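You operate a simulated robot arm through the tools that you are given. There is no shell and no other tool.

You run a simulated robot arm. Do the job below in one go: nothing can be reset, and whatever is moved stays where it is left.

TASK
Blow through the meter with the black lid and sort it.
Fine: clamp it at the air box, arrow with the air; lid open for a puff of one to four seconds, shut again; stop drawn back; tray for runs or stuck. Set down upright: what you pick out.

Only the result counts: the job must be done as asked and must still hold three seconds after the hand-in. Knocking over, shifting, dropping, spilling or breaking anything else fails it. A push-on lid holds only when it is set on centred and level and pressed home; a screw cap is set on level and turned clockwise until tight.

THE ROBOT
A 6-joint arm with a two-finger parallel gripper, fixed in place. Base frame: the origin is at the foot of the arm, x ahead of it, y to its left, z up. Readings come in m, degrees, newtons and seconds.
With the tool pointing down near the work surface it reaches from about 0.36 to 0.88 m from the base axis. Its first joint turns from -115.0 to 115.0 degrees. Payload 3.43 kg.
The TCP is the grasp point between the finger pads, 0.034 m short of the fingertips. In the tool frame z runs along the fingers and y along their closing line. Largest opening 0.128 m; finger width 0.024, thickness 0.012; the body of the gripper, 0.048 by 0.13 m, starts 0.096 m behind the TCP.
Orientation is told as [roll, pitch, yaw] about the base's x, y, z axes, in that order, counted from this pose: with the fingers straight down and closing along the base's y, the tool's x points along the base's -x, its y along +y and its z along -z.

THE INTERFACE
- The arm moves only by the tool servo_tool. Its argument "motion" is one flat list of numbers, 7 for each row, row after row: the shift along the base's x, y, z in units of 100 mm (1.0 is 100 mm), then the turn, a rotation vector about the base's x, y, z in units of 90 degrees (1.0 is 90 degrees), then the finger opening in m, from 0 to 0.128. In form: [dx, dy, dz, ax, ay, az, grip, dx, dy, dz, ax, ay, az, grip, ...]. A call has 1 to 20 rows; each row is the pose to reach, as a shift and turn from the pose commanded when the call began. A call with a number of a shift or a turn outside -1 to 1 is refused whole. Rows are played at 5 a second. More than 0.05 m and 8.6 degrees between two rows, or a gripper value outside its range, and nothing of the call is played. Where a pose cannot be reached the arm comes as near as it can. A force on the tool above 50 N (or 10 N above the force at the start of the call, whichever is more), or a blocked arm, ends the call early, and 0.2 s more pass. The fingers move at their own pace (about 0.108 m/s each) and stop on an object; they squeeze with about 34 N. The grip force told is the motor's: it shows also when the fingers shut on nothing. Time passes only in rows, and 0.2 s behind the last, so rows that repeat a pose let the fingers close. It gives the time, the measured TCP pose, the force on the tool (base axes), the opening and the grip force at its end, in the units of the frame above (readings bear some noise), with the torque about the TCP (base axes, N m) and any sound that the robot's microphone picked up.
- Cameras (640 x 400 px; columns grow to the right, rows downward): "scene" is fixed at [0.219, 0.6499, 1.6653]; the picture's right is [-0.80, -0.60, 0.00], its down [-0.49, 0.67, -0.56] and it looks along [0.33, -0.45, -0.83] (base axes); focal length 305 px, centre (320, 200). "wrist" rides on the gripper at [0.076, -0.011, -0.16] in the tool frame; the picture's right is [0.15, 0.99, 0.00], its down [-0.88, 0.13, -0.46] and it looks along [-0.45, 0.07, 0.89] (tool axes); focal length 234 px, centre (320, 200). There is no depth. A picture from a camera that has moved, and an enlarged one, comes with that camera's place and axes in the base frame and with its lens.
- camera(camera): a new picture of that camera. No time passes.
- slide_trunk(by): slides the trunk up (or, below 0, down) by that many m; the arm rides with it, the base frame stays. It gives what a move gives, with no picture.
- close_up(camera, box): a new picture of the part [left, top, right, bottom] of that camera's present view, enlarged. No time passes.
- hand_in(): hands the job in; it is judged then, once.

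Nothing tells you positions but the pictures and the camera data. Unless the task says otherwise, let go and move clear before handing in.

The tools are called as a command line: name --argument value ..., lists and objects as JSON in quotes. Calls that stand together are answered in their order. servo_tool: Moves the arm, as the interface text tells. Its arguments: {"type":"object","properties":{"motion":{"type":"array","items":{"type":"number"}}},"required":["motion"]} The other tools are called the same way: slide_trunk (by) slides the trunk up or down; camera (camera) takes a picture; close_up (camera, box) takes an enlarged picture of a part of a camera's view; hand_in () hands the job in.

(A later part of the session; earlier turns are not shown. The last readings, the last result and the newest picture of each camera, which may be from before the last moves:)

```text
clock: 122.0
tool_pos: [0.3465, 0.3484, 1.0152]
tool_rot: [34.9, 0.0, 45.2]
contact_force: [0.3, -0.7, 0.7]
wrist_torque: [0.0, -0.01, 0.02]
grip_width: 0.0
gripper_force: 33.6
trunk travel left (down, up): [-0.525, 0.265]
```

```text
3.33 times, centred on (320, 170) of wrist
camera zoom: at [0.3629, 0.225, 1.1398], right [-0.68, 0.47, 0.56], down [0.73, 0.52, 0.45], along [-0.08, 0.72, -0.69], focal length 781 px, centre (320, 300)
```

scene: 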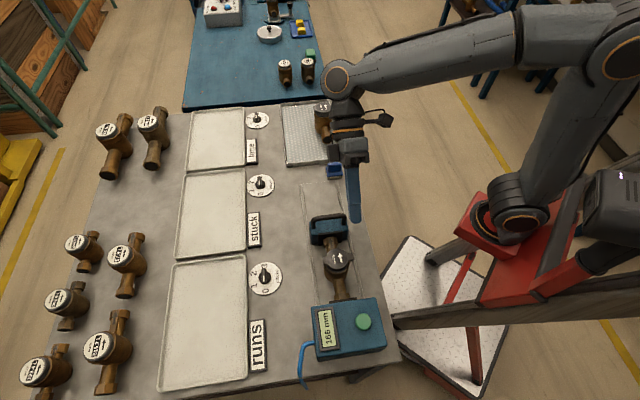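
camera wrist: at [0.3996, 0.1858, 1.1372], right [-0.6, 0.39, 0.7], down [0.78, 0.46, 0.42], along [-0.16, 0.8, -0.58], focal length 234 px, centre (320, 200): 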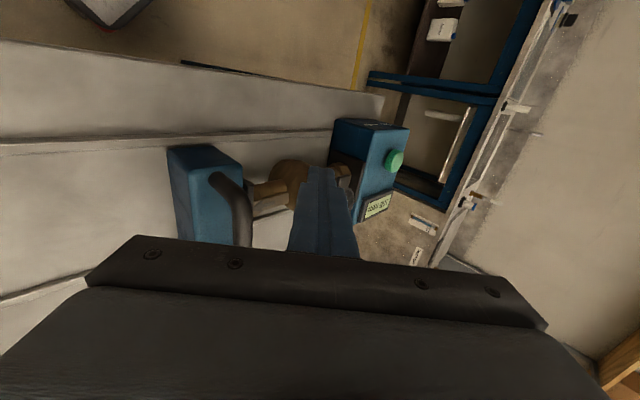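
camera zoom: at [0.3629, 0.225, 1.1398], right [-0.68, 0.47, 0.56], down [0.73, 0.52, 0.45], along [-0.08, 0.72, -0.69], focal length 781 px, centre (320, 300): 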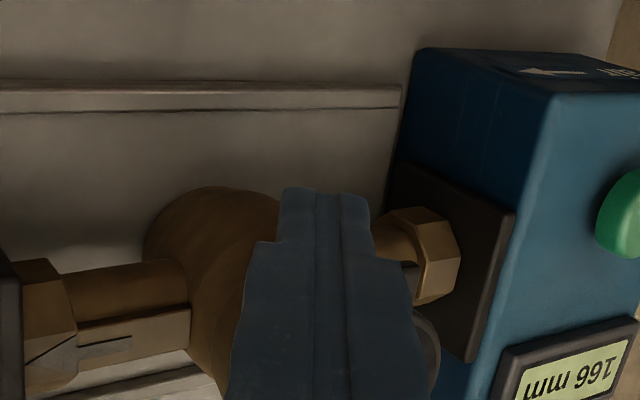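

servo_tool --motion '[0, 0, 0.03, 0, 0, 0, 0, 0, 0, 0.06, 0, 0, 0, 0]'

close_up --camera "scene" --box '[320, 225, 378, 275]'

close_up --camera "wrist" --box '[240, 110, 400, 230]'

```text
clock: 122.5
tool_pos: [0.3459, 0.3496, 1.0192]
tool_rot: [34.8, -0.1, 45.1]
contact_force: [-0.6, -0.2, -0.4]
wrist_torque: [0.02, 0.0, -0.02]
grip_width: 0.0
gripper_force: 32.6
trunk travel left (down, up): [-0.525, 0.265]
```

```text
8.00 times, centred on (349, 250) of scene
camera zoom: at [0.219, 0.6499, 1.6653], right [-0.8, -0.6, 0.0], down [-0.49, 0.67, -0.56], along [0.33, -0.45, -0.83], focal length 2440 px, centre (88, -200)
```

zoom: 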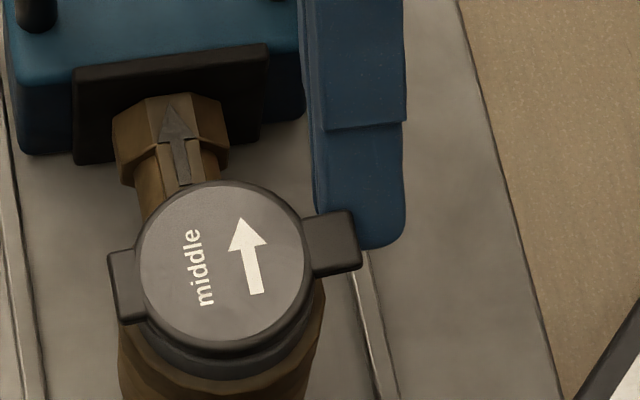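

```text
3.33 times, centred on (320, 170) of wrist
camera zoom: at [0.3631, 0.2251, 1.1458], right [-0.68, 0.47, 0.56], down [0.73, 0.52, 0.45], along [-0.08, 0.72, -0.69], focal length 781 px, centre (320, 300)
```

zoom: 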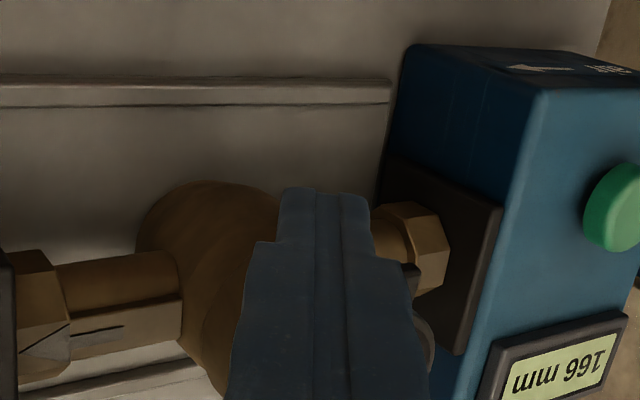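

The lid is lifting and the body stays put. Continuing along the arc.

servo_tool --motion '[0.007, 0.007, 0.045, 0, 0, 0, 0, 0.014, 0.014, 0.085, 0, 0, 0, 0, 0.022, 0.022, 0.12, 0, 0, 0, 0, 0.03, 0.03, 0.152, 0, 0, 0, 0, 0.043, 0.043, 0.19, 0, 0, 0, 0, 0.055, 0.055, 0.225, 0, 0, 0, 0]'

close_up --camera "scene" --box '[320, 215, 384, 275]'

close_up --camera "wrist" --box '[240, 110, 400, 230]'

```text
clock: 124.0
tool_pos: [0.3517, 0.3534, 1.0432]
tool_rot: [34.7, -0.1, 45.2]
contact_force: [0.0, 0.0, 0.1]
wrist_torque: [-0.06, 0.0, 0.04]
grip_width: 0.0
gripper_force: 32.5
trunk travel left (down, up): [-0.525, 0.265]
```

```text
6.67 times, centred on (352, 245) of scene
camera zoom: at [0.219, 0.6499, 1.6653], right [-0.8, -0.6, 0.0], down [-0.49, 0.67, -0.56], along [0.33, -0.45, -0.83], focal length 2033 px, centre (107, -100)
```

zoom: 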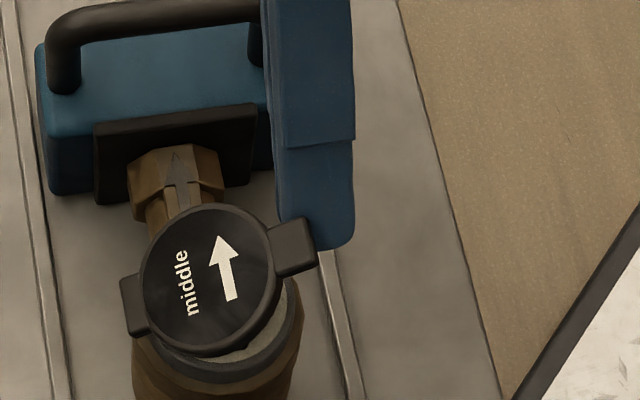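

```text
3.33 times, centred on (320, 170) of wrist
camera zoom: at [0.3688, 0.2305, 1.1681], right [-0.68, 0.47, 0.56], down [0.73, 0.52, 0.45], along [-0.08, 0.72, -0.69], focal length 781 px, centre (320, 300)
```

zoom: 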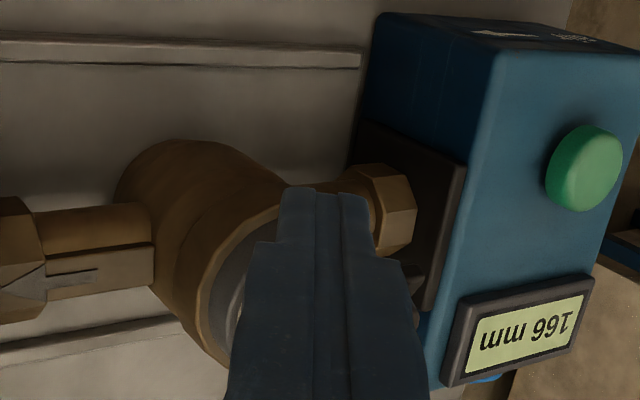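

servo_tool --motion '[0.02, 0.02, 0.042, 0, 0, 0, 0, 0.041, 0.041, 0.083, 0, 0, 0, 0, 0.065, 0.065, 0.12, 0, 0, 0, 0, 0.091, 0.091, 0.154, 0, 0, 0, 0, 0.12, 0.12, 0.185, 0, 0, 0, 0, 0.15, 0.15, 0.212, 0, 0, 0, 0]'

close_up --camera "scene" --box '[320, 215, 384, 275]'

close_up --camera "wrist" --box '[240, 110, 400, 230]'

```text
clock: 125.3
tool_pos: [0.3661, 0.3699, 1.0629]
tool_rot: [34.9, -0.1, 45.1]
contact_force: [0.5, 0.0, 1.2]
wrist_torque: [-0.01, -0.01, -0.01]
grip_width: 0.0
gripper_force: 32.8
trunk travel left (down, up): [-0.525, 0.265]
```

```text
6.67 times, centred on (352, 245) of scene
camera zoom: at [0.219, 0.6499, 1.6653], right [-0.8, -0.6, 0.0], down [-0.49, 0.67, -0.56], along [0.33, -0.45, -0.83], focal length 2033 px, centre (107, -100)
```

zoom: 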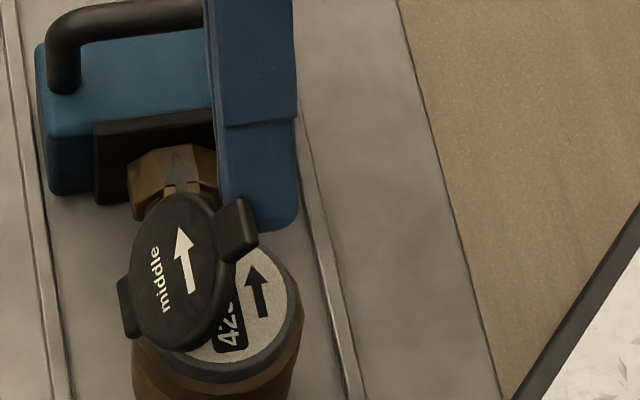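

```text
3.33 times, centred on (320, 170) of wrist
camera zoom: at [0.3843, 0.2452, 1.1889], right [-0.68, 0.47, 0.56], down [0.73, 0.52, 0.45], along [-0.08, 0.72, -0.69], focal length 781 px, centre (320, 300)
```

zoom: 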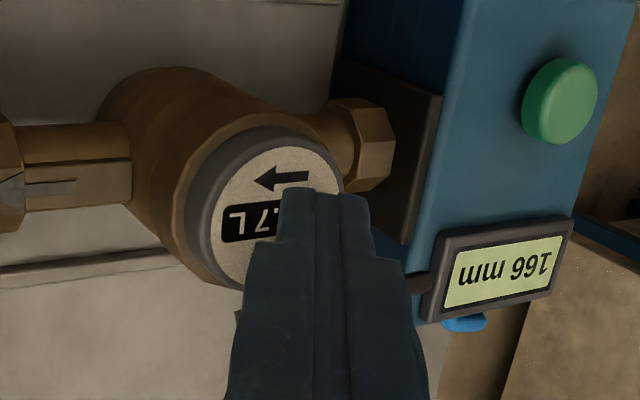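

servo_tool --motion '[0.033, 0.033, 0.022, 0, 0, 0, 0, 0.065, 0.065, 0.04, 0, 0, 0, 0, 0.1, 0.1, 0.045, 0, 0, 0, 0, 0.134, 0.134, 0.05, 0, 0, 0, 0, 0.17, 0.17, 0.05, 0, 0, 0, 0]'

close_up --camera "scene" --box '[320, 215, 384, 275]'

close_up --camera "wrist" --box '[220, 80, 400, 230]'

```text
clock: 126.5
tool_pos: [0.3845, 0.3852, 1.069]
tool_rot: [34.9, 0.0, 45.2]
contact_force: [-0.3, -0.6, -0.8]
wrist_torque: [0.04, -0.03, 0.0]
grip_width: 0.0
gripper_force: 33.0
trunk travel left (down, up): [-0.525, 0.265]
```

```text
6.67 times, centred on (352, 245) of scene
camera zoom: at [0.219, 0.6499, 1.6653], right [-0.8, -0.6, 0.0], down [-0.49, 0.67, -0.56], along [0.33, -0.45, -0.83], focal length 2033 px, centre (107, -100)
```

zoom: 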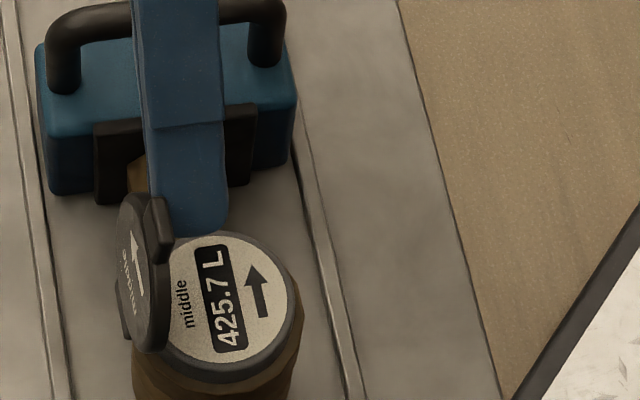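

```text
2.67 times, centred on (310, 155) of wrist
camera zoom: at [0.4011, 0.2625, 1.1939], right [-0.68, 0.47, 0.56], down [0.73, 0.52, 0.45], along [-0.08, 0.72, -0.69], focal length 624 px, centre (347, 320)
```

zoom: 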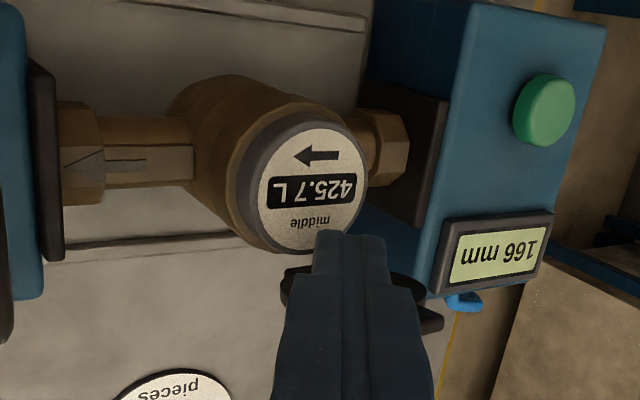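

Reading before the puff: 425.7 L. Lid is at about 85°; pushing it past vertical gently.

servo_tool --motion '[0.03, 0.03, 0, 0, 0, 0, 0, 0.06, 0.06, 0, 0, 0, 0, 0, 0.09, 0.09, -0.01, 0, 0, 0, 0, 0.12, 0.12, -0.02, 0, 0, 0, 0]'

close_up --camera "scene" --box '[320, 215, 384, 275]'

close_up --camera "wrist" --box '[220, 80, 400, 230]'

```text
clock: 127.5
tool_pos: [0.3954, 0.3988, 1.0666]
tool_rot: [34.8, -0.2, 45.2]
contact_force: [0.4, -0.5, -0.5]
wrist_torque: [0.02, 0.02, -0.01]
grip_width: 0.0
gripper_force: 32.5
trunk travel left (down, up): [-0.525, 0.265]
```

```text
6.67 times, centred on (352, 245) of scene
camera zoom: at [0.219, 0.6499, 1.6653], right [-0.8, -0.6, 0.0], down [-0.49, 0.67, -0.56], along [0.33, -0.45, -0.83], focal length 2033 px, centre (107, -100)
```

zoom: 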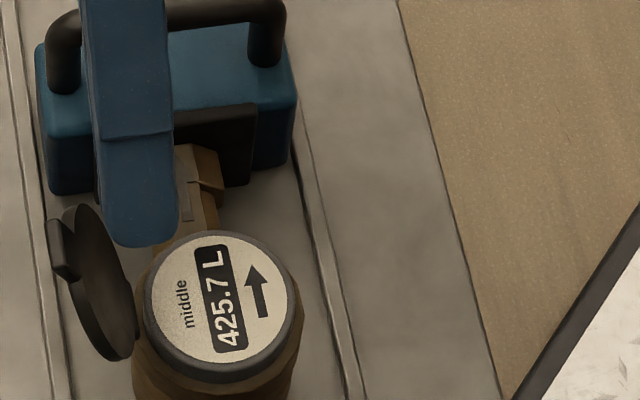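

```text
2.67 times, centred on (310, 155) of wrist
camera zoom: at [0.4126, 0.2745, 1.1921], right [-0.68, 0.47, 0.56], down [0.73, 0.52, 0.45], along [-0.08, 0.72, -0.69], focal length 624 px, centre (347, 320)
```

zoom: 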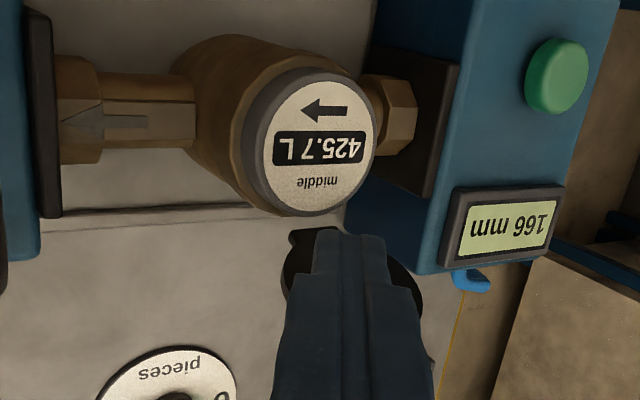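

The lid stands open past vertical by itself. I withdraw upward, straighten the tool and head for the green button at about (0.232, 0.4785, 0.985).

servo_tool --motion '[0, 0, 0.2, 0, 0, 0, 0, 0, 0, 0.45, 0, 0, 0, 0, 0, 0, 0.7, 0, 0, 0, 0]'

servo_tool --motion '[-0.15, 0.08, 0, -0.06, -0.06, 0, 0, -0.3, 0.16, 0, -0.12, -0.12, 0, 0, -0.5, 0.26, 0, -0.18, -0.18, 0, 0, -0.7, 0.36, 0, -0.24, -0.24, 0, 0, -0.9, 0.46, 0, -0.275, -0.275, 0, 0]'

camera --camera "wrist"

camera --camera "scene"

```text
clock: 128.3
tool_pos: [0.3962, 0.3996, 1.138]
tool_rot: [34.7, -0.1, 45.1]
contact_force: [0.4, 1.0, -0.3]
wrist_torque: [0.0, 0.01, -0.01]
grip_width: 0.0001
gripper_force: 32.9
trunk travel left (down, up): [-0.525, 0.265]
```

```text
clock: 129.6
tool_pos: [0.3051, 0.4445, 1.1379]
tool_rot: [-0.3, -0.1, 45.1]
contact_force: [0.6, 0.2, -0.4]
wrist_torque: [0.02, 0.05, 0.03]
grip_width: 0.0001
gripper_force: 32.7
trunk travel left (down, up): [-0.525, 0.265]
```

```text
taken
camera wrist: at [0.2594, 0.3843, 1.2984], right [-0.81, 0.59, -0.01], down [0.53, 0.72, 0.45], along [0.27, 0.36, -0.89], focal length 234 px, centre (320, 200)
```

wrist: 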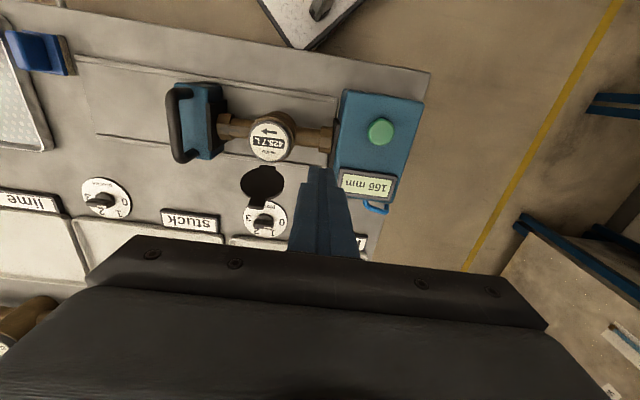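

```text
taken
```

scene: 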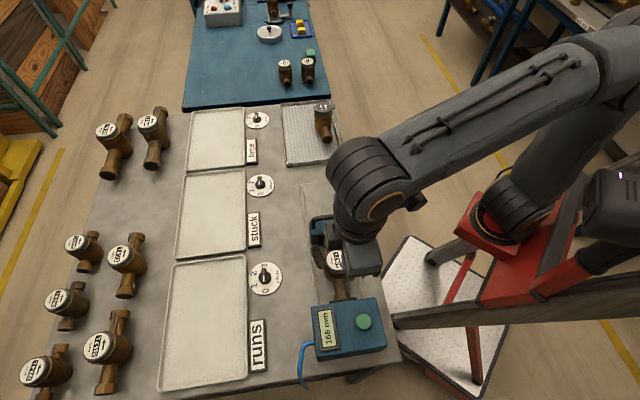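

close_up --camera "wrist" --box '[150, 70, 430, 240]'

close_up --camera "scene" --box '[300, 230, 400, 370]'

```text
2.29 times, centred on (290, 155) of wrist
camera zoom: at [0.2594, 0.3843, 1.2984], right [-0.81, 0.59, -0.01], down [0.53, 0.72, 0.45], along [0.27, 0.36, -0.89], focal length 535 px, centre (389, 303)
```

zoom: 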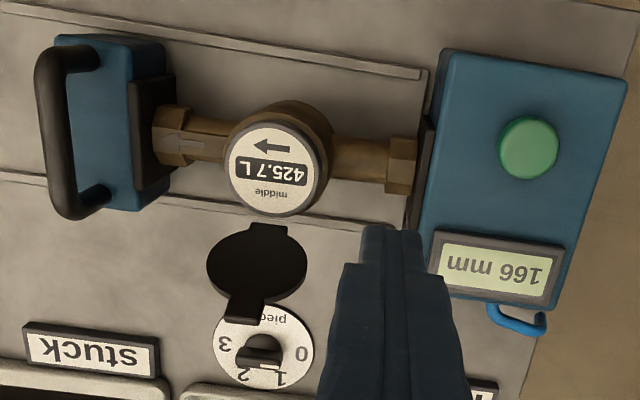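

```text
2.86 times, centred on (350, 300) of scene
camera zoom: at [0.219, 0.6499, 1.6653], right [-0.8, -0.6, 0.0], down [-0.49, 0.67, -0.56], along [0.33, -0.45, -0.83], focal length 871 px, centre (234, -86)
```

zoom: 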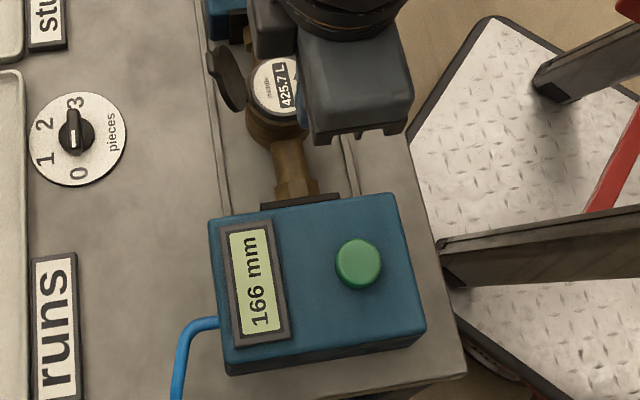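

Lid is open and attached, reading 425.7 L. Moving over the button.

servo_tool --motion '[-0.2, 0.1, 0, 0, 0, 0, 0, -0.45, 0.2, 0, 0, 0, 0, 0, -0.74, 0.352, 0, 0, 0, 0, 0, -0.74, 0.352, -0.3, 0, 0, 0, 0, -0.74, 0.352, -0.6, 0, 0, 0, 0, -0.74, 0.352, -0.9, 0, 0, 0, 0]'

close_up --camera "scene" --box '[320, 270, 400, 350]'

close_up --camera "wrist" --box '[220, 80, 420, 240]'

```text
clock: 130.9
tool_pos: [0.231, 0.479, 1.0461]
tool_rot: [-0.3, 0.0, 45.1]
contact_force: [-0.7, 0.8, 1.2]
wrist_torque: [0.0, -0.03, 0.02]
grip_width: 0.0
gripper_force: 32.7
trunk travel left (down, up): [-0.525, 0.265]
```

```text
5.00 times, centred on (360, 310) of scene
camera zoom: at [0.219, 0.6499, 1.6653], right [-0.8, -0.6, 0.0], down [-0.49, 0.67, -0.56], along [0.33, -0.45, -0.83], focal length 1525 px, centre (120, -350)
```

zoom: 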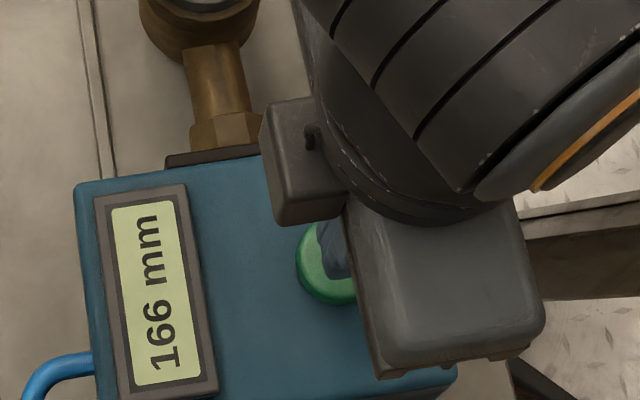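

```text
2.50 times, centred on (320, 160) of wrist
camera zoom: at [0.1848, 0.4185, 1.2062], right [-0.81, 0.59, 0.0], down [0.53, 0.72, 0.46], along [0.27, 0.36, -0.89], focal length 585 px, centre (320, 300)
```

zoom: 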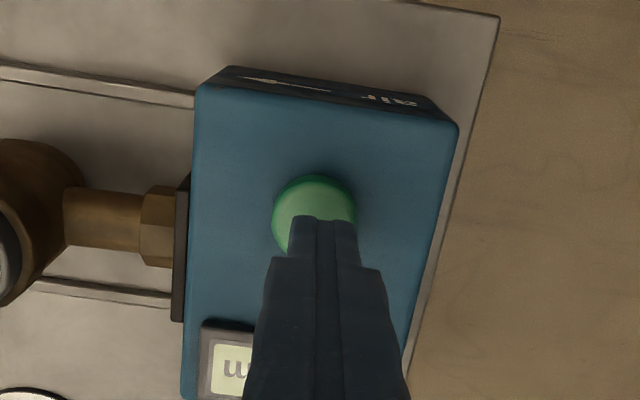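

servo_tool --motion '[0, 0, -0.1, 0, 0, 0, 0, 0, 0, -0.19, 0, 0, 0, 0]'

close_up --camera "wrist" --box '[220, 80, 420, 240]'

close_up --camera "scene" --box '[310, 240, 400, 350]'

```text
clock: 131.6
tool_pos: [0.232, 0.4796, 1.0274]
tool_rot: [-0.4, 0.1, 45.2]
contact_force: [1.0, 0.5, 0.2]
wrist_torque: [0.01, 0.02, 0.02]
grip_width: 0.0002
gripper_force: 32.7
trunk travel left (down, up): [-0.525, 0.265]
```

```text
2.50 times, centred on (320, 160) of wrist
camera zoom: at [0.1858, 0.4192, 1.1882], right [-0.81, 0.59, 0.0], down [0.53, 0.72, 0.45], along [0.27, 0.36, -0.89], focal length 585 px, centre (320, 300)
```

zoom: 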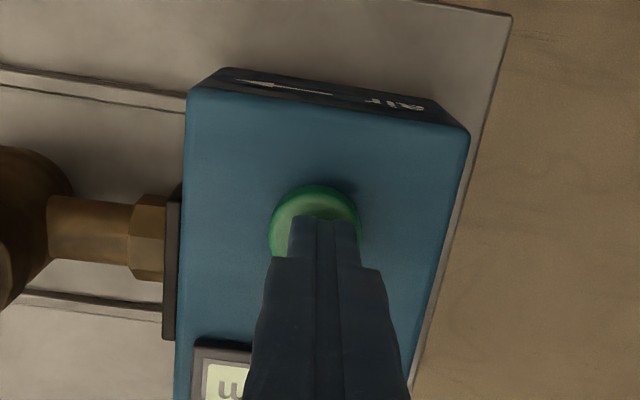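

```text
3.64 times, centred on (355, 295) of scene
camera zoom: at [0.219, 0.6499, 1.6653], right [-0.8, -0.6, 0.0], down [-0.49, 0.67, -0.56], along [0.33, -0.45, -0.83], focal length 1109 px, centre (193, -146)
```

zoom: 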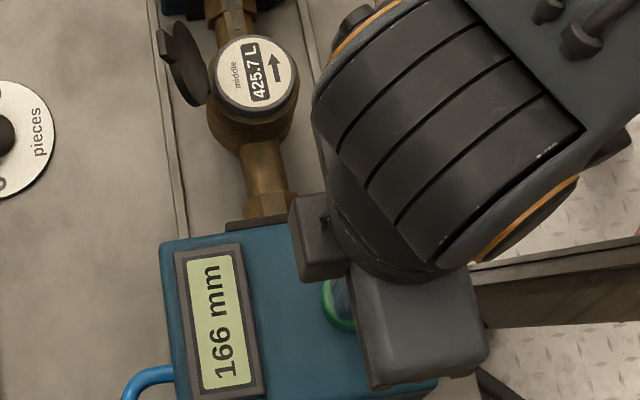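

servo_tool --motion '[0, 0, -0.03, 0, 0, 0, 0, 0, 0, -0.05, 0, 0, 0, 0]'

```text
clock: 132.2
tool_pos: [0.2329, 0.48, 1.0234]
tool_rot: [-0.1, 0.0, 45.2]
contact_force: [0.0, -1.2, 1.7]
wrist_torque: [-0.06, -0.02, 0.02]
grip_width: 0.0
gripper_force: 33.2
trunk travel left (down, up): [-0.525, 0.265]
```

servo_tool --motion '[0, 0, -0.02, 0, 0, 0, 0]'

close_up --camera "scene" --box '[310, 240, 400, 350]'

```text
clock: 132.6
tool_pos: [0.2318, 0.4805, 1.0216]
tool_rot: [-0.2, 0.0, 45.3]
contact_force: [1.4, 0.8, 3.8]
wrist_torque: [0.04, -0.01, 0.01]
grip_width: 0.0
gripper_force: 33.0
trunk travel left (down, up): [-0.525, 0.265]
heard: click
```

```text
3.64 times, centred on (355, 295) of scene
camera zoom: at [0.219, 0.6499, 1.6653], right [-0.8, -0.6, 0.0], down [-0.49, 0.67, -0.56], along [0.33, -0.45, -0.83], focal length 1109 px, centre (193, -146)
```

zoom: 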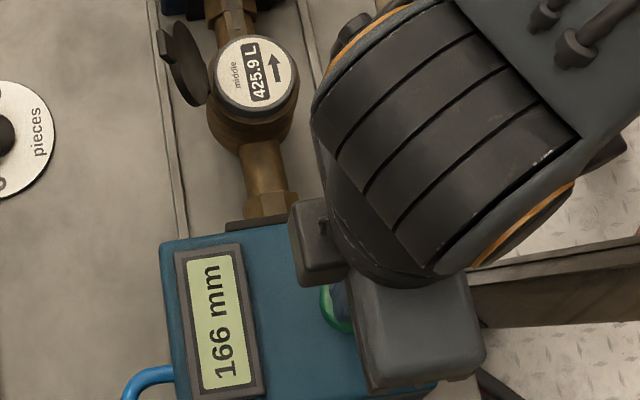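

Click: the air is on and the counter already moved to 425.9. Holding about 1.4 s more, then releasing.

servo_tool --motion '[0, 0, -0.01, 0, 0, 0, 0, 0, 0, -0.01, 0, 0, 0, 0, 0, 0, -0.01, 0, 0, 0, 0, 0, 0, -0.01, 0, 0, 0, 0, 0, 0, -0.01, 0, 0, 0, 0, 0, 0, -0.01, 0, 0, 0, 0, 0, 0, -0.01, 0, 0, 0, 0, 0, 0, 0.12, 0, 0, 0, 0]'

close_up --camera "scene" --box '[310, 240, 400, 350]'

```text
clock: 134.3
tool_pos: [0.2314, 0.4799, 1.0319]
tool_rot: [-0.3, 0.1, 45.1]
contact_force: [-0.2, 0.5, -0.2]
wrist_torque: [-0.03, 0.02, -0.02]
grip_width: 0.0
gripper_force: 33.2
trunk travel left (down, up): [-0.525, 0.265]
```

```text
3.64 times, centred on (355, 295) of scene
camera zoom: at [0.219, 0.6499, 1.6653], right [-0.8, -0.6, 0.0], down [-0.49, 0.67, -0.56], along [0.33, -0.45, -0.83], focal length 1109 px, centre (193, -146)
```

zoom: 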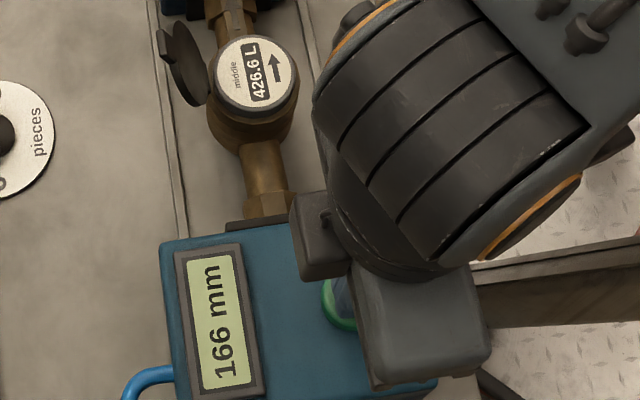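

servo_tool --motion '[0, 0, 0.05, 0, 0, 0, 0]'

close_up --camera "scene" --box '[310, 240, 400, 350]'

close_up --camera "scene" --box '[322, 235, 362, 275]'

```text
clock: 134.8
tool_pos: [0.2319, 0.4804, 1.0377]
tool_rot: [-0.3, 0.0, 45.2]
contact_force: [-0.2, 0.6, 0.6]
wrist_torque: [-0.03, 0.01, 0.02]
grip_width: 0.0
gripper_force: 32.8
trunk travel left (down, up): [-0.525, 0.265]
```

```text
3.64 times, centred on (355, 295) of scene
camera zoom: at [0.219, 0.6499, 1.6653], right [-0.8, -0.6, 0.0], down [-0.49, 0.67, -0.56], along [0.33, -0.45, -0.83], focal length 1109 px, centre (193, -146)
```

zoom: 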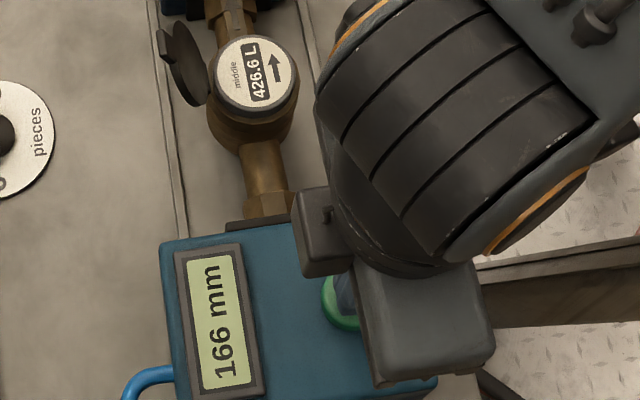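

```text
10.00 times, centred on (342, 255) of scene
camera zoom: at [0.219, 0.6499, 1.6653], right [-0.8, -0.6, 0.0], down [-0.49, 0.67, -0.56], along [0.33, -0.45, -0.83], focal length 3049 px, centre (100, -350)
```

zoom: 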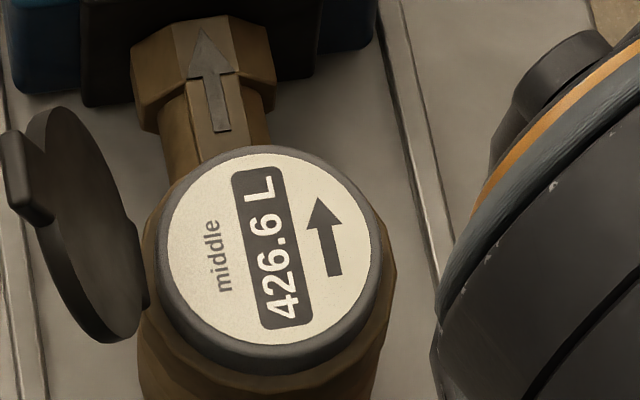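

The air stopped on release: 425.7 → 426.6 L in about 1.8 s, so the meter RUNS. Now I close the lid: going round to its outer side.

servo_tool --motion '[0, 0, 0.4, 0, 0, 0, 0, 0, 0, 0.8, 0, 0, 0, 0, 0.15, 0.1, 1, 0, 0, 0, 0, 0.4, 0.2, 1, 0, 0, 0, 0, 0.65, 0.2, 1, 0, 0, 0, 0, 0.97, 0.2, 1, 0, 0, 0, 0]'

servo_tool --motion '[0.3, -0.08, 0, 0, 0, 0, 0, 0.6, -0.18, 0, 0, 0, 0, 0, 0.97, -0.28, 0, 0, 0, 0, 0]'

camera --camera "wrist"

close_up --camera "scene" --box '[290, 200, 400, 320]'

```text
clock: 136.2
tool_pos: [0.3297, 0.5003, 1.1387]
tool_rot: [-0.2, 0.0, 45.2]
contact_force: [0.8, -0.8, -0.5]
wrist_torque: [0.01, -0.01, -0.02]
grip_width: 0.0
gripper_force: 33.2
trunk travel left (down, up): [-0.525, 0.265]
```

```text
clock: 136.9
tool_pos: [0.424, 0.4713, 1.1384]
tool_rot: [-0.4, 0.0, 45.2]
contact_force: [-0.1, 0.9, -0.7]
wrist_torque: [-0.02, -0.03, 0.01]
grip_width: 0.0
gripper_force: 33.0
trunk travel left (down, up): [-0.525, 0.265]
```

```text
taken
camera wrist: at [0.3782, 0.4116, 1.2982], right [-0.81, 0.59, 0.0], down [0.53, 0.72, 0.45], along [0.27, 0.36, -0.89], focal length 234 px, centre (320, 200)
```

wrist: 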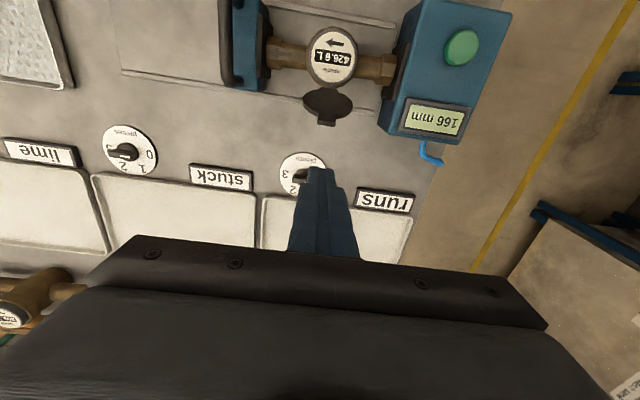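

```text
3.33 times, centred on (345, 260) of scene
camera zoom: at [0.219, 0.6499, 1.6653], right [-0.8, -0.6, 0.0], down [-0.49, 0.67, -0.56], along [0.33, -0.45, -0.83], focal length 1016 px, centre (237, 0)
```

zoom: 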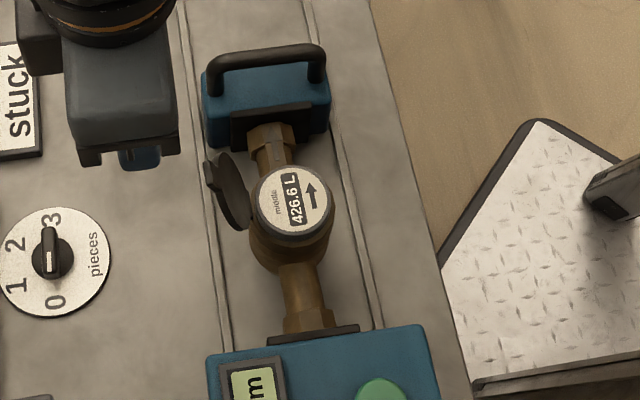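

servo_tool --motion '[0.01, 0.01, -0.3, 0, 0, 0, 0, 0.01, 0.01, -0.6, 0, 0, 0, 0, 0.01, 0.01, -0.77, 0, 0, 0, 0]'

servo_tool --motion '[-0.08, -0.08, 0, 0, 0, 0, 0, -0.16, -0.16, 0, 0, 0, 0, 0, -0.24, -0.24, 0, 0, 0, 0, 0, -0.3, -0.3, 0, 0, 0, 0, 0]'

close_up --camera "scene" --box '[310, 215, 384, 285]'

close_up --camera "wrist" --box '[220, 80, 420, 240]'

```text
clock: 137.8
tool_pos: [0.4269, 0.4714, 1.0602]
tool_rot: [-0.3, 0.0, 45.2]
contact_force: [0.3, -0.7, 0.5]
wrist_torque: [0.02, -0.02, 0.0]
grip_width: 0.0
gripper_force: 32.7
trunk travel left (down, up): [-0.525, 0.265]
```

```text
clock: 138.8
tool_pos: [0.3975, 0.4422, 1.0616]
tool_rot: [-0.2, -0.1, 45.1]
contact_force: [-0.2, -0.1, 0.4]
wrist_torque: [-0.05, 0.01, 0.03]
grip_width: 0.0
gripper_force: 33.1
trunk travel left (down, up): [-0.525, 0.265]
```

```text
5.71 times, centred on (347, 250) of scene
camera zoom: at [0.219, 0.6499, 1.6653], right [-0.8, -0.6, 0.0], down [-0.49, 0.67, -0.56], along [0.33, -0.45, -0.83], focal length 1742 px, centre (166, -86)
```

zoom: 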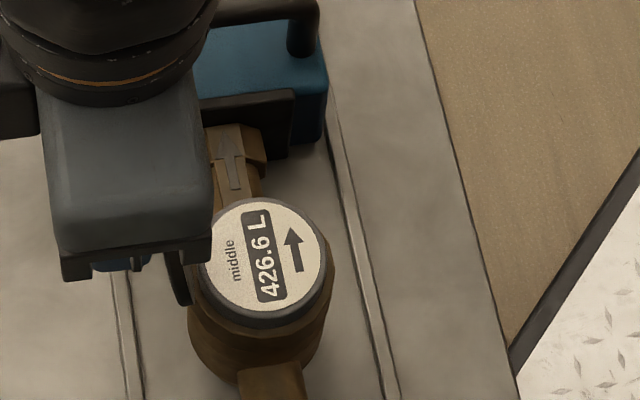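

```text
2.50 times, centred on (320, 160) of wrist
camera zoom: at [0.3507, 0.3816, 1.2224], right [-0.81, 0.59, 0.0], down [0.53, 0.72, 0.46], along [0.27, 0.36, -0.89], focal length 585 px, centre (320, 300)
```

zoom: 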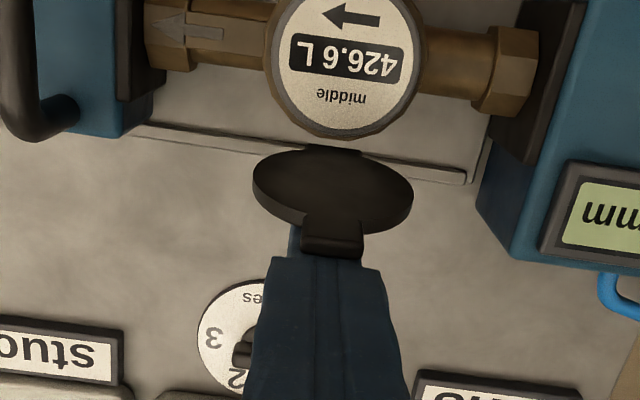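

servo_tool --motion '[-0.03, -0.03, 0, 0, 0, 0, 0, -0.06, -0.06, 0, 0, 0, 0, 0, -0.09, -0.09, 0, 0, 0, 0, 0, -0.12, -0.12, 0, 0, 0, 0, 0, -0.15, -0.15, 0, 0, 0, 0, 0, -0.18, -0.18, 0, 0, 0, 0, 0]'

close_up --camera "scene" --box '[310, 215, 384, 285]'

close_up --camera "wrist" --box '[220, 80, 420, 240]'

```text
clock: 140.2
tool_pos: [0.3775, 0.4248, 1.0623]
tool_rot: [-0.2, 0.0, 45.2]
contact_force: [0.5, 0.2, 0.2]
wrist_torque: [-0.02, 0.0, -0.04]
grip_width: 0.0001
gripper_force: 33.6
trunk travel left (down, up): [-0.525, 0.265]
```

```text
5.71 times, centred on (347, 250) of scene
camera zoom: at [0.219, 0.6499, 1.6653], right [-0.8, -0.6, 0.0], down [-0.49, 0.67, -0.56], along [0.33, -0.45, -0.83], focal length 1742 px, centre (166, -86)
```

zoom: 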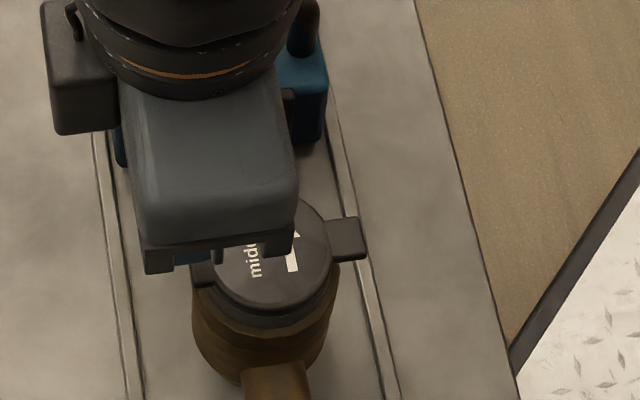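

```text
2.50 times, centred on (320, 160) of wrist
camera zoom: at [0.3321, 0.3646, 1.2221], right [-0.81, 0.59, 0.0], down [0.53, 0.72, 0.46], along [0.27, 0.36, -0.89], focal length 585 px, centre (320, 300)
```

zoom: 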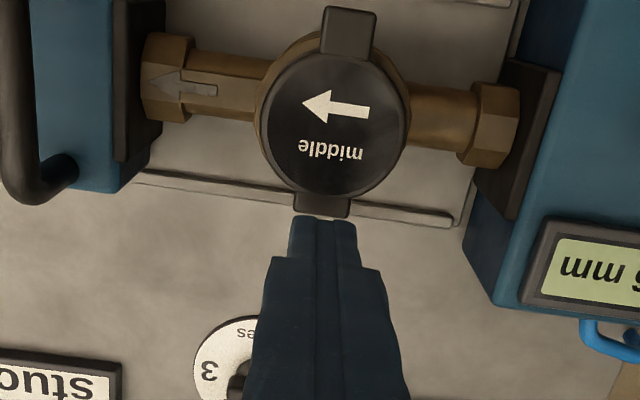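

The lid fell shut. I'll press lightly on its top to be sure it is home.

servo_tool --motion '[0, 0, 0.15, 0, 0, 0, 0, -0.12, -0.14, 0.15, 0, 0, 0, 0, -0.26, -0.28, 0.15, 0, 0, 0, 0, -0.26, -0.28, -0.1, 0, 0, 0, 0, -0.26, -0.28, -0.2, 0, 0, 0, 0]'

servo_tool --motion '[0, 0, -0.02, 0, 0, 0, 0, 0, 0, -0.04, 0, 0, 0, 0, 0, 0, -0.06, 0, 0, 0, 0]'

close_up --camera "wrist" --box '[220, 80, 420, 240]'

```text
clock: 141.3
tool_pos: [0.3518, 0.3977, 1.0415]
tool_rot: [-0.2, -0.1, 45.3]
contact_force: [-0.3, -0.8, -0.7]
wrist_torque: [-0.05, -0.02, 0.01]
grip_width: 0.0001
gripper_force: 33.0
trunk travel left (down, up): [-0.525, 0.265]
```

```text
clock: 142.2
tool_pos: [0.3528, 0.3975, 1.0404]
tool_rot: [-0.1, -0.5, 45.2]
contact_force: [-4.6, -6.1, 19.4]
wrist_torque: [-0.26, 0.3, -0.01]
grip_width: 0.0
gripper_force: 33.1
trunk travel left (down, up): [-0.525, 0.265]
stopped in row 3: the force on the tool passed its limit at 53 N (the readings are from after the stop); the commanded pose is now the measured one
```

```text
2.50 times, centred on (320, 160) of wrist
camera zoom: at [0.3055, 0.3359, 1.2006], right [-0.81, 0.59, 0.0], down [0.52, 0.71, 0.46], along [0.28, 0.37, -0.89], focal length 585 px, centre (320, 300)
```

zoom: 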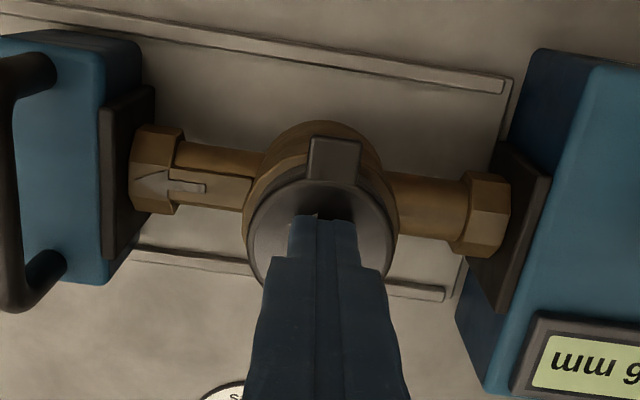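

Lid is shut. Now the stop: back to the handle at (0.431, 0.317), grip, and draw it back fully.

servo_tool --motion '[0, 0, 0.3, 0, 0, 0, 0.02, 0, 0, 0.6, 0, 0, 0, 0.045, 0.25, -0.26, 0.65, 0, 0, 0, 0.045, 0.5, -0.52, 0.65, 0, 0, 0, 0.045, 0.78, -0.8, 0.65, 0, 0, 0, 0.045, 0.78, -0.8, 0.4, 0, 0, 0, 0.045, 0.78, -0.8, 0.2, 0, 0, 0, 0.045]'

close_up --camera "wrist" --box '[220, 80, 420, 240]'

close_up --camera "scene" --box '[300, 190, 400, 320]'

```text
clock: 143.8
tool_pos: [0.4321, 0.3176, 1.0592]
tool_rot: [-0.2, -0.4, 45.2]
contact_force: [-0.4, -1.5, 0.2]
wrist_torque: [0.0, 0.04, 0.0]
grip_width: 0.0452
gripper_force: 0.1
trunk travel left (down, up): [-0.525, 0.265]
```

```text
2.50 times, centred on (320, 160) of wrist
camera zoom: at [0.3845, 0.2561, 1.2182], right [-0.81, 0.59, 0.0], down [0.52, 0.72, 0.46], along [0.28, 0.37, -0.89], focal length 585 px, centre (320, 300)
```

zoom: 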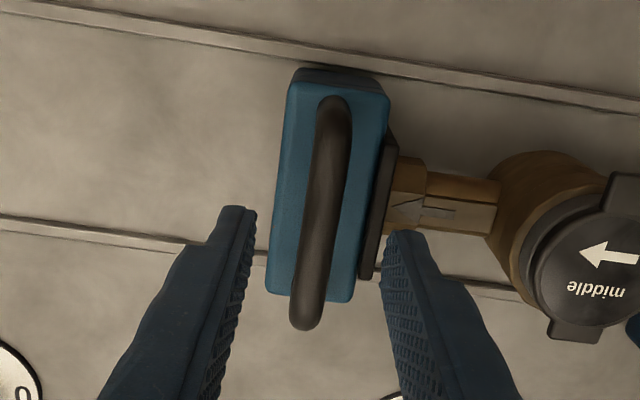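

```text
3.08 times, centred on (350, 255) of scene
camera zoom: at [0.219, 0.6499, 1.6653], right [-0.8, -0.6, 0.0], down [-0.49, 0.67, -0.56], along [0.33, -0.45, -0.83], focal length 938 px, centre (228, 31)
```

zoom: 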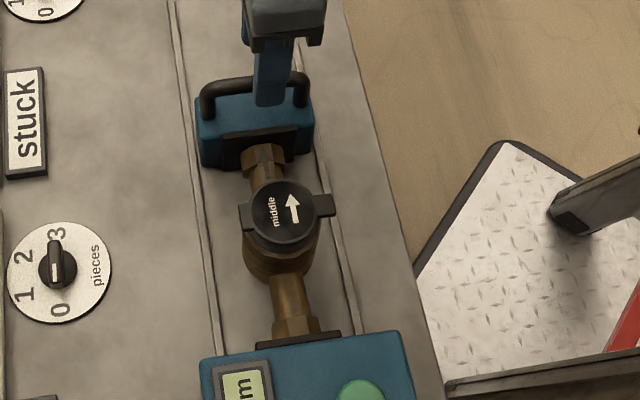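

servo_tool --motion '[0, 0, -0.2, 0, 0, 0, 0.04, 0, 0, -0.33, 0, 0, 0, 0.03, 0, 0, -0.33, 0, 0, 0, 0.015, 0, 0, -0.33, 0, 0, 0, 0.005, 0, 0, -0.33, 0, 0, 0, 0.005]'

servo_tool --motion '[0.04, -0.04, 0, 0, 0, 0, 0.005, 0.1, -0.1, 0, 0, 0, 0, 0.005, 0.17, -0.17, 0, 0, 0, 0, 0.005, 0.24, -0.24, 0, 0, 0, 0, 0.005, 0.31, -0.31, 0, 0, 0, 0, 0.005, 0.38, -0.38, 0, 0, 0, 0, 0.005, 0.45, -0.45, 0, 0, 0, 0, 0.005, 0.5, -0.5, 0, 0, 0, 0, 0.005]'

close_up --camera "scene" --box '[290, 170, 400, 350]'

```text
clock: 145.0
tool_pos: [0.4323, 0.3161, 1.0264]
tool_rot: [-0.3, -0.5, 45.2]
contact_force: [-2.2, 0.2, -0.4]
wrist_torque: [0.08, -0.07, -0.35]
grip_width: 0.0136
gripper_force: 45.4
trunk travel left (down, up): [-0.525, 0.265]
```

```text
clock: 146.8
tool_pos: [0.4806, 0.2675, 1.0258]
tool_rot: [-0.2, -0.3, 45.2]
contact_force: [-10.2, -7.7, -18.9]
wrist_torque: [0.51, -0.45, -0.35]
grip_width: 0.0137
gripper_force: 45.0
trunk travel left (down, up): [-0.525, 0.265]
```

```text
2.22 times, centred on (345, 260) of scene
camera zoom: at [0.219, 0.6499, 1.6653], right [-0.8, -0.6, 0.0], down [-0.49, 0.67, -0.56], along [0.33, -0.45, -0.83], focal length 678 px, centre (264, 67)
```

zoom: 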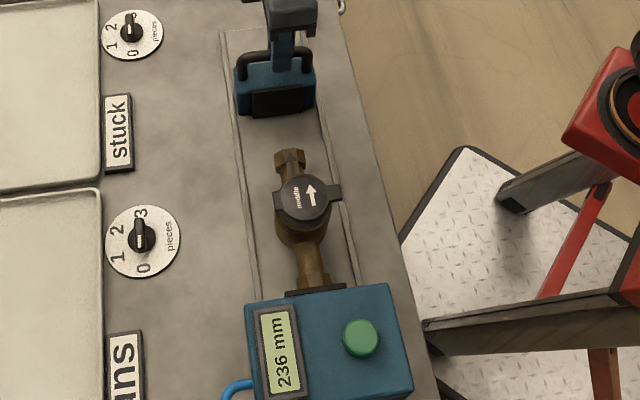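

servo_tool --motion '[0.04, -0.04, -0.01, 0, 0, 0, 0.005, 0.11, -0.11, -0.01, 0, 0, 0, 0.005, 0.18, -0.18, -0.01, 0, 0, 0, 0.005, 0.25, -0.25, -0.01, 0, 0, 0, 0.005, 0.32, -0.32, -0.01, 0, 0, 0, 0.005, 0.39, -0.39, -0.01, 0, 0, 0, 0.005, 0.45, -0.45, -0.01, 0, 0, 0, 0.005, 0.5, -0.5, -0.01, 0, 0, 0, 0.005]'

close_up --camera "scene" --box '[290, 170, 400, 350]'

```text
clock: 148.6
tool_pos: [0.5322, 0.2173, 1.025]
tool_rot: [-0.2, -0.3, 45.2]
contact_force: [-13.5, -9.9, -18.0]
wrist_torque: [-0.82, 0.84, -0.3]
grip_width: 0.0141
gripper_force: 44.7
trunk travel left (down, up): [-0.525, 0.265]
```

```text
2.22 times, centred on (345, 260) of scene
camera zoom: at [0.219, 0.6499, 1.6653], right [-0.8, -0.6, 0.0], down [-0.49, 0.67, -0.56], along [0.33, -0.45, -0.83], focal length 678 px, centre (264, 67)
```

zoom: 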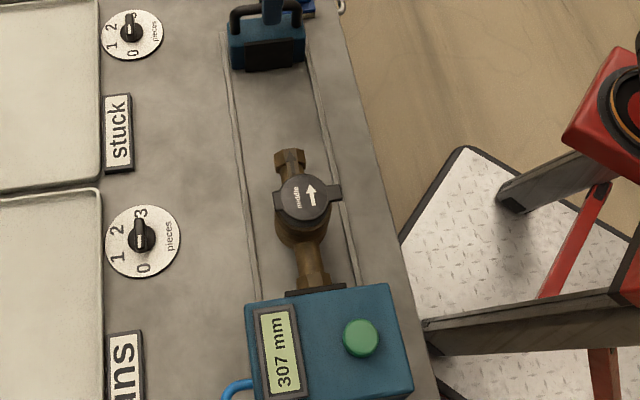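

servo_tool --motion '[0.012, -0.012, -0.005, 0, 0, 0, 0.005, 0.022, -0.022, -0.005, 0, 0, 0, 0.005]'

servo_tool --motion '[0, 0, 0, 0, 0, 0, 0.025, 0, 0, 0, 0, 0, 0, 0.04, 0, 0, 0.3, 0, 0, 0, 0.04, 0, 0, 0.6, 0, 0, 0, 0.06, 0, 0, 0.9, 0, 0, 0, 0.085]'

close_up --camera "scene" --box '[280, 150, 400, 350]'

```text
clock: 149.2
tool_pos: [0.5334, 0.2159, 1.0259]
tool_rot: [-0.3, -0.4, 45.1]
contact_force: [-22.3, -15.9, -5.2]
wrist_torque: [-0.92, 1.04, -0.33]
grip_width: 0.0137
gripper_force: 45.8
trunk travel left (down, up): [-0.525, 0.265]
```

```text
clock: 150.4
tool_pos: [0.5322, 0.2168, 1.1151]
tool_rot: [-0.1, -0.4, 45.2]
contact_force: [-0.2, 0.4, 0.4]
wrist_torque: [0.0, 0.04, -0.02]
grip_width: 0.0848
gripper_force: 0.0
trunk travel left (down, up): [-0.525, 0.265]
```

```text
2.00 times, centred on (340, 250) of scene
camera zoom: at [0.219, 0.6499, 1.6653], right [-0.8, -0.6, 0.0], down [-0.49, 0.67, -0.56], along [0.33, -0.45, -0.83], focal length 610 px, centre (280, 100)
```

zoom: 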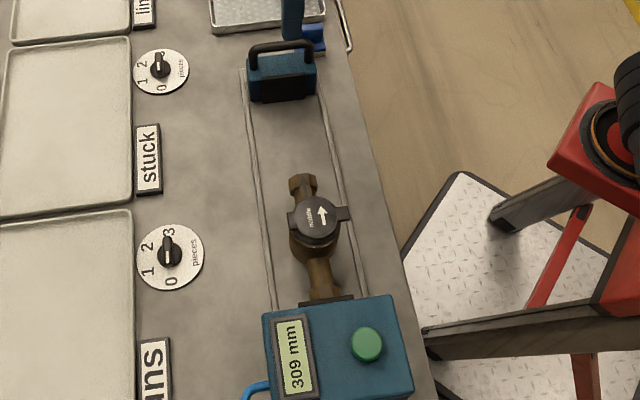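

The stop is back at 309 mm. Next I return to the meter for the diagonal barrel grip, to carry it to the "runs" tray.

servo_tool --motion '[-0.2, 0.2, 0.05, 0, 0, -0.09, 0.085, -0.4, 0.4, 0.05, 0, 0, -0.18, 0.085, -0.65, 0.65, 0.05, 0, 0, -0.27, 0.085, -0.9, 0.92, 0.05, 0, 0, -0.3, 0.085]'

servo_tool --motion '[-0.25, 0.25, 0, 0, 0, -0.09, 0.085, -0.5, 0.5, 0, 0, 0, -0.18, 0.085, -0.75, 0.75, 0, 0, 0, -0.233, 0.085, -0.89, 0.9, 0, 0, 0, -0.233, 0.085]'

camera --camera "wrist"

close_up --camera "wrist" --box '[240, 80, 400, 220]'

```text
clock: 151.4
tool_pos: [0.4435, 0.3076, 1.1209]
tool_rot: [-0.1, -0.4, 18.0]
contact_force: [0.1, -0.6, 0.5]
wrist_torque: [0.02, 0.03, 0.02]
grip_width: 0.0851
gripper_force: 0.0
trunk travel left (down, up): [-0.525, 0.265]
```

```text
clock: 152.4
tool_pos: [0.3532, 0.3994, 1.1199]
tool_rot: [-0.2, -0.4, -2.7]
contact_force: [0.1, 0.0, -0.1]
wrist_torque: [0.02, 0.03, -0.04]
grip_width: 0.0853
gripper_force: 0.1
trunk travel left (down, up): [-0.525, 0.265]
```

```text
taken
camera wrist: at [0.2764, 0.3928, 1.2794], right [-0.1, 1.0, 0.0], down [0.88, 0.09, 0.46], along [0.46, 0.04, -0.89], focal length 234 px, centre (320, 200)
```

wrist: 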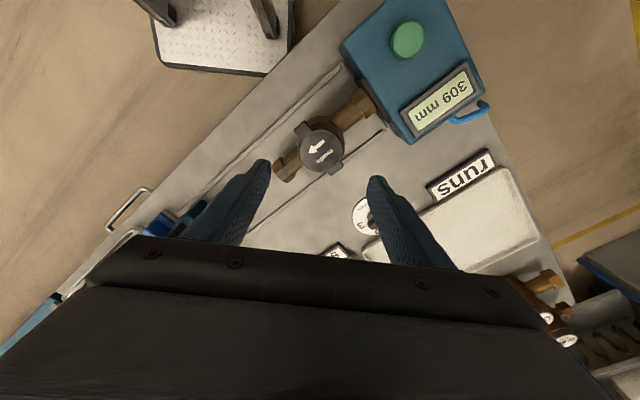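

```text
2.86 times, centred on (320, 150) of wrist
camera zoom: at [0.2764, 0.3928, 1.2794], right [-0.1, 1.0, 0.0], down [0.88, 0.09, 0.46], along [0.46, 0.04, -0.89], focal length 669 px, centre (320, 343)
```

zoom: 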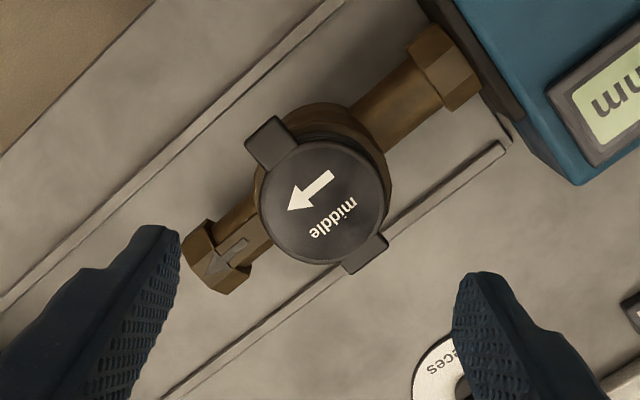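

servo_tool --motion '[-0.005, 0.01, -0.3, 0, 0, 0, 0.083, -0.005, 0.01, -0.6, 0, 0, 0, 0.083, -0.005, 0.01, -0.93, 0, 0, 0, 0.083]'

close_up --camera "wrist" --box '[220, 110, 420, 230]'

close_up --camera "scene" --box '[310, 220, 390, 310]'

```text
clock: 153.2
tool_pos: [0.3535, 0.4, 1.0253]
tool_rot: [-0.2, -0.4, -2.9]
contact_force: [0.6, -1.2, -0.2]
wrist_torque: [0.03, -0.02, -0.01]
grip_width: 0.0828
gripper_force: 0.1
trunk travel left (down, up): [-0.525, 0.265]
```

```text
3.20 times, centred on (320, 170) of wrist
camera zoom: at [0.2769, 0.3927, 1.1844], right [-0.1, 1.0, 0.0], down [0.88, 0.09, 0.46], along [0.46, 0.04, -0.89], focal length 749 px, centre (320, 296)
```

zoom: 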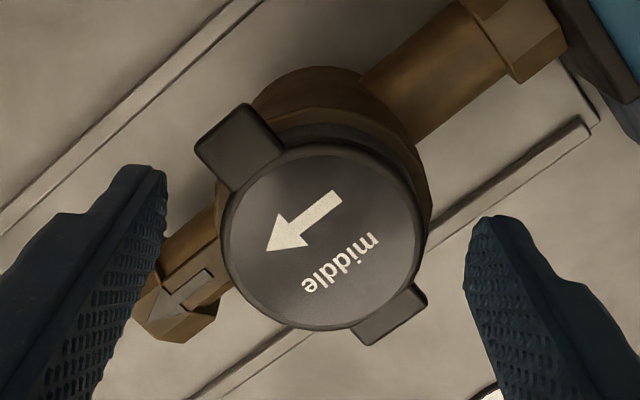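

```text
4.44 times, centred on (350, 265) of scene
camera zoom: at [0.219, 0.6499, 1.6653], right [-0.8, -0.6, 0.0], down [-0.49, 0.67, -0.56], along [0.33, -0.45, -0.83], focal length 1355 px, centre (187, -89)
```

zoom: 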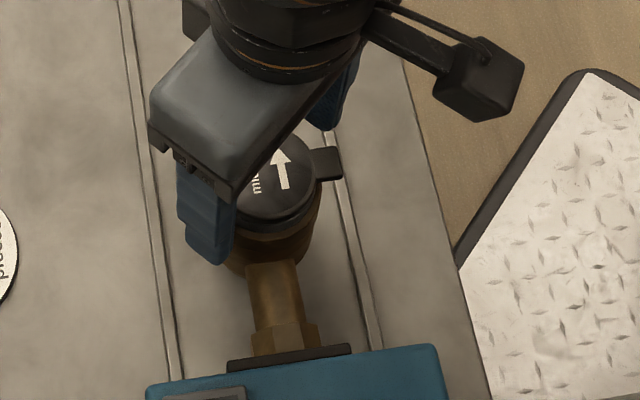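

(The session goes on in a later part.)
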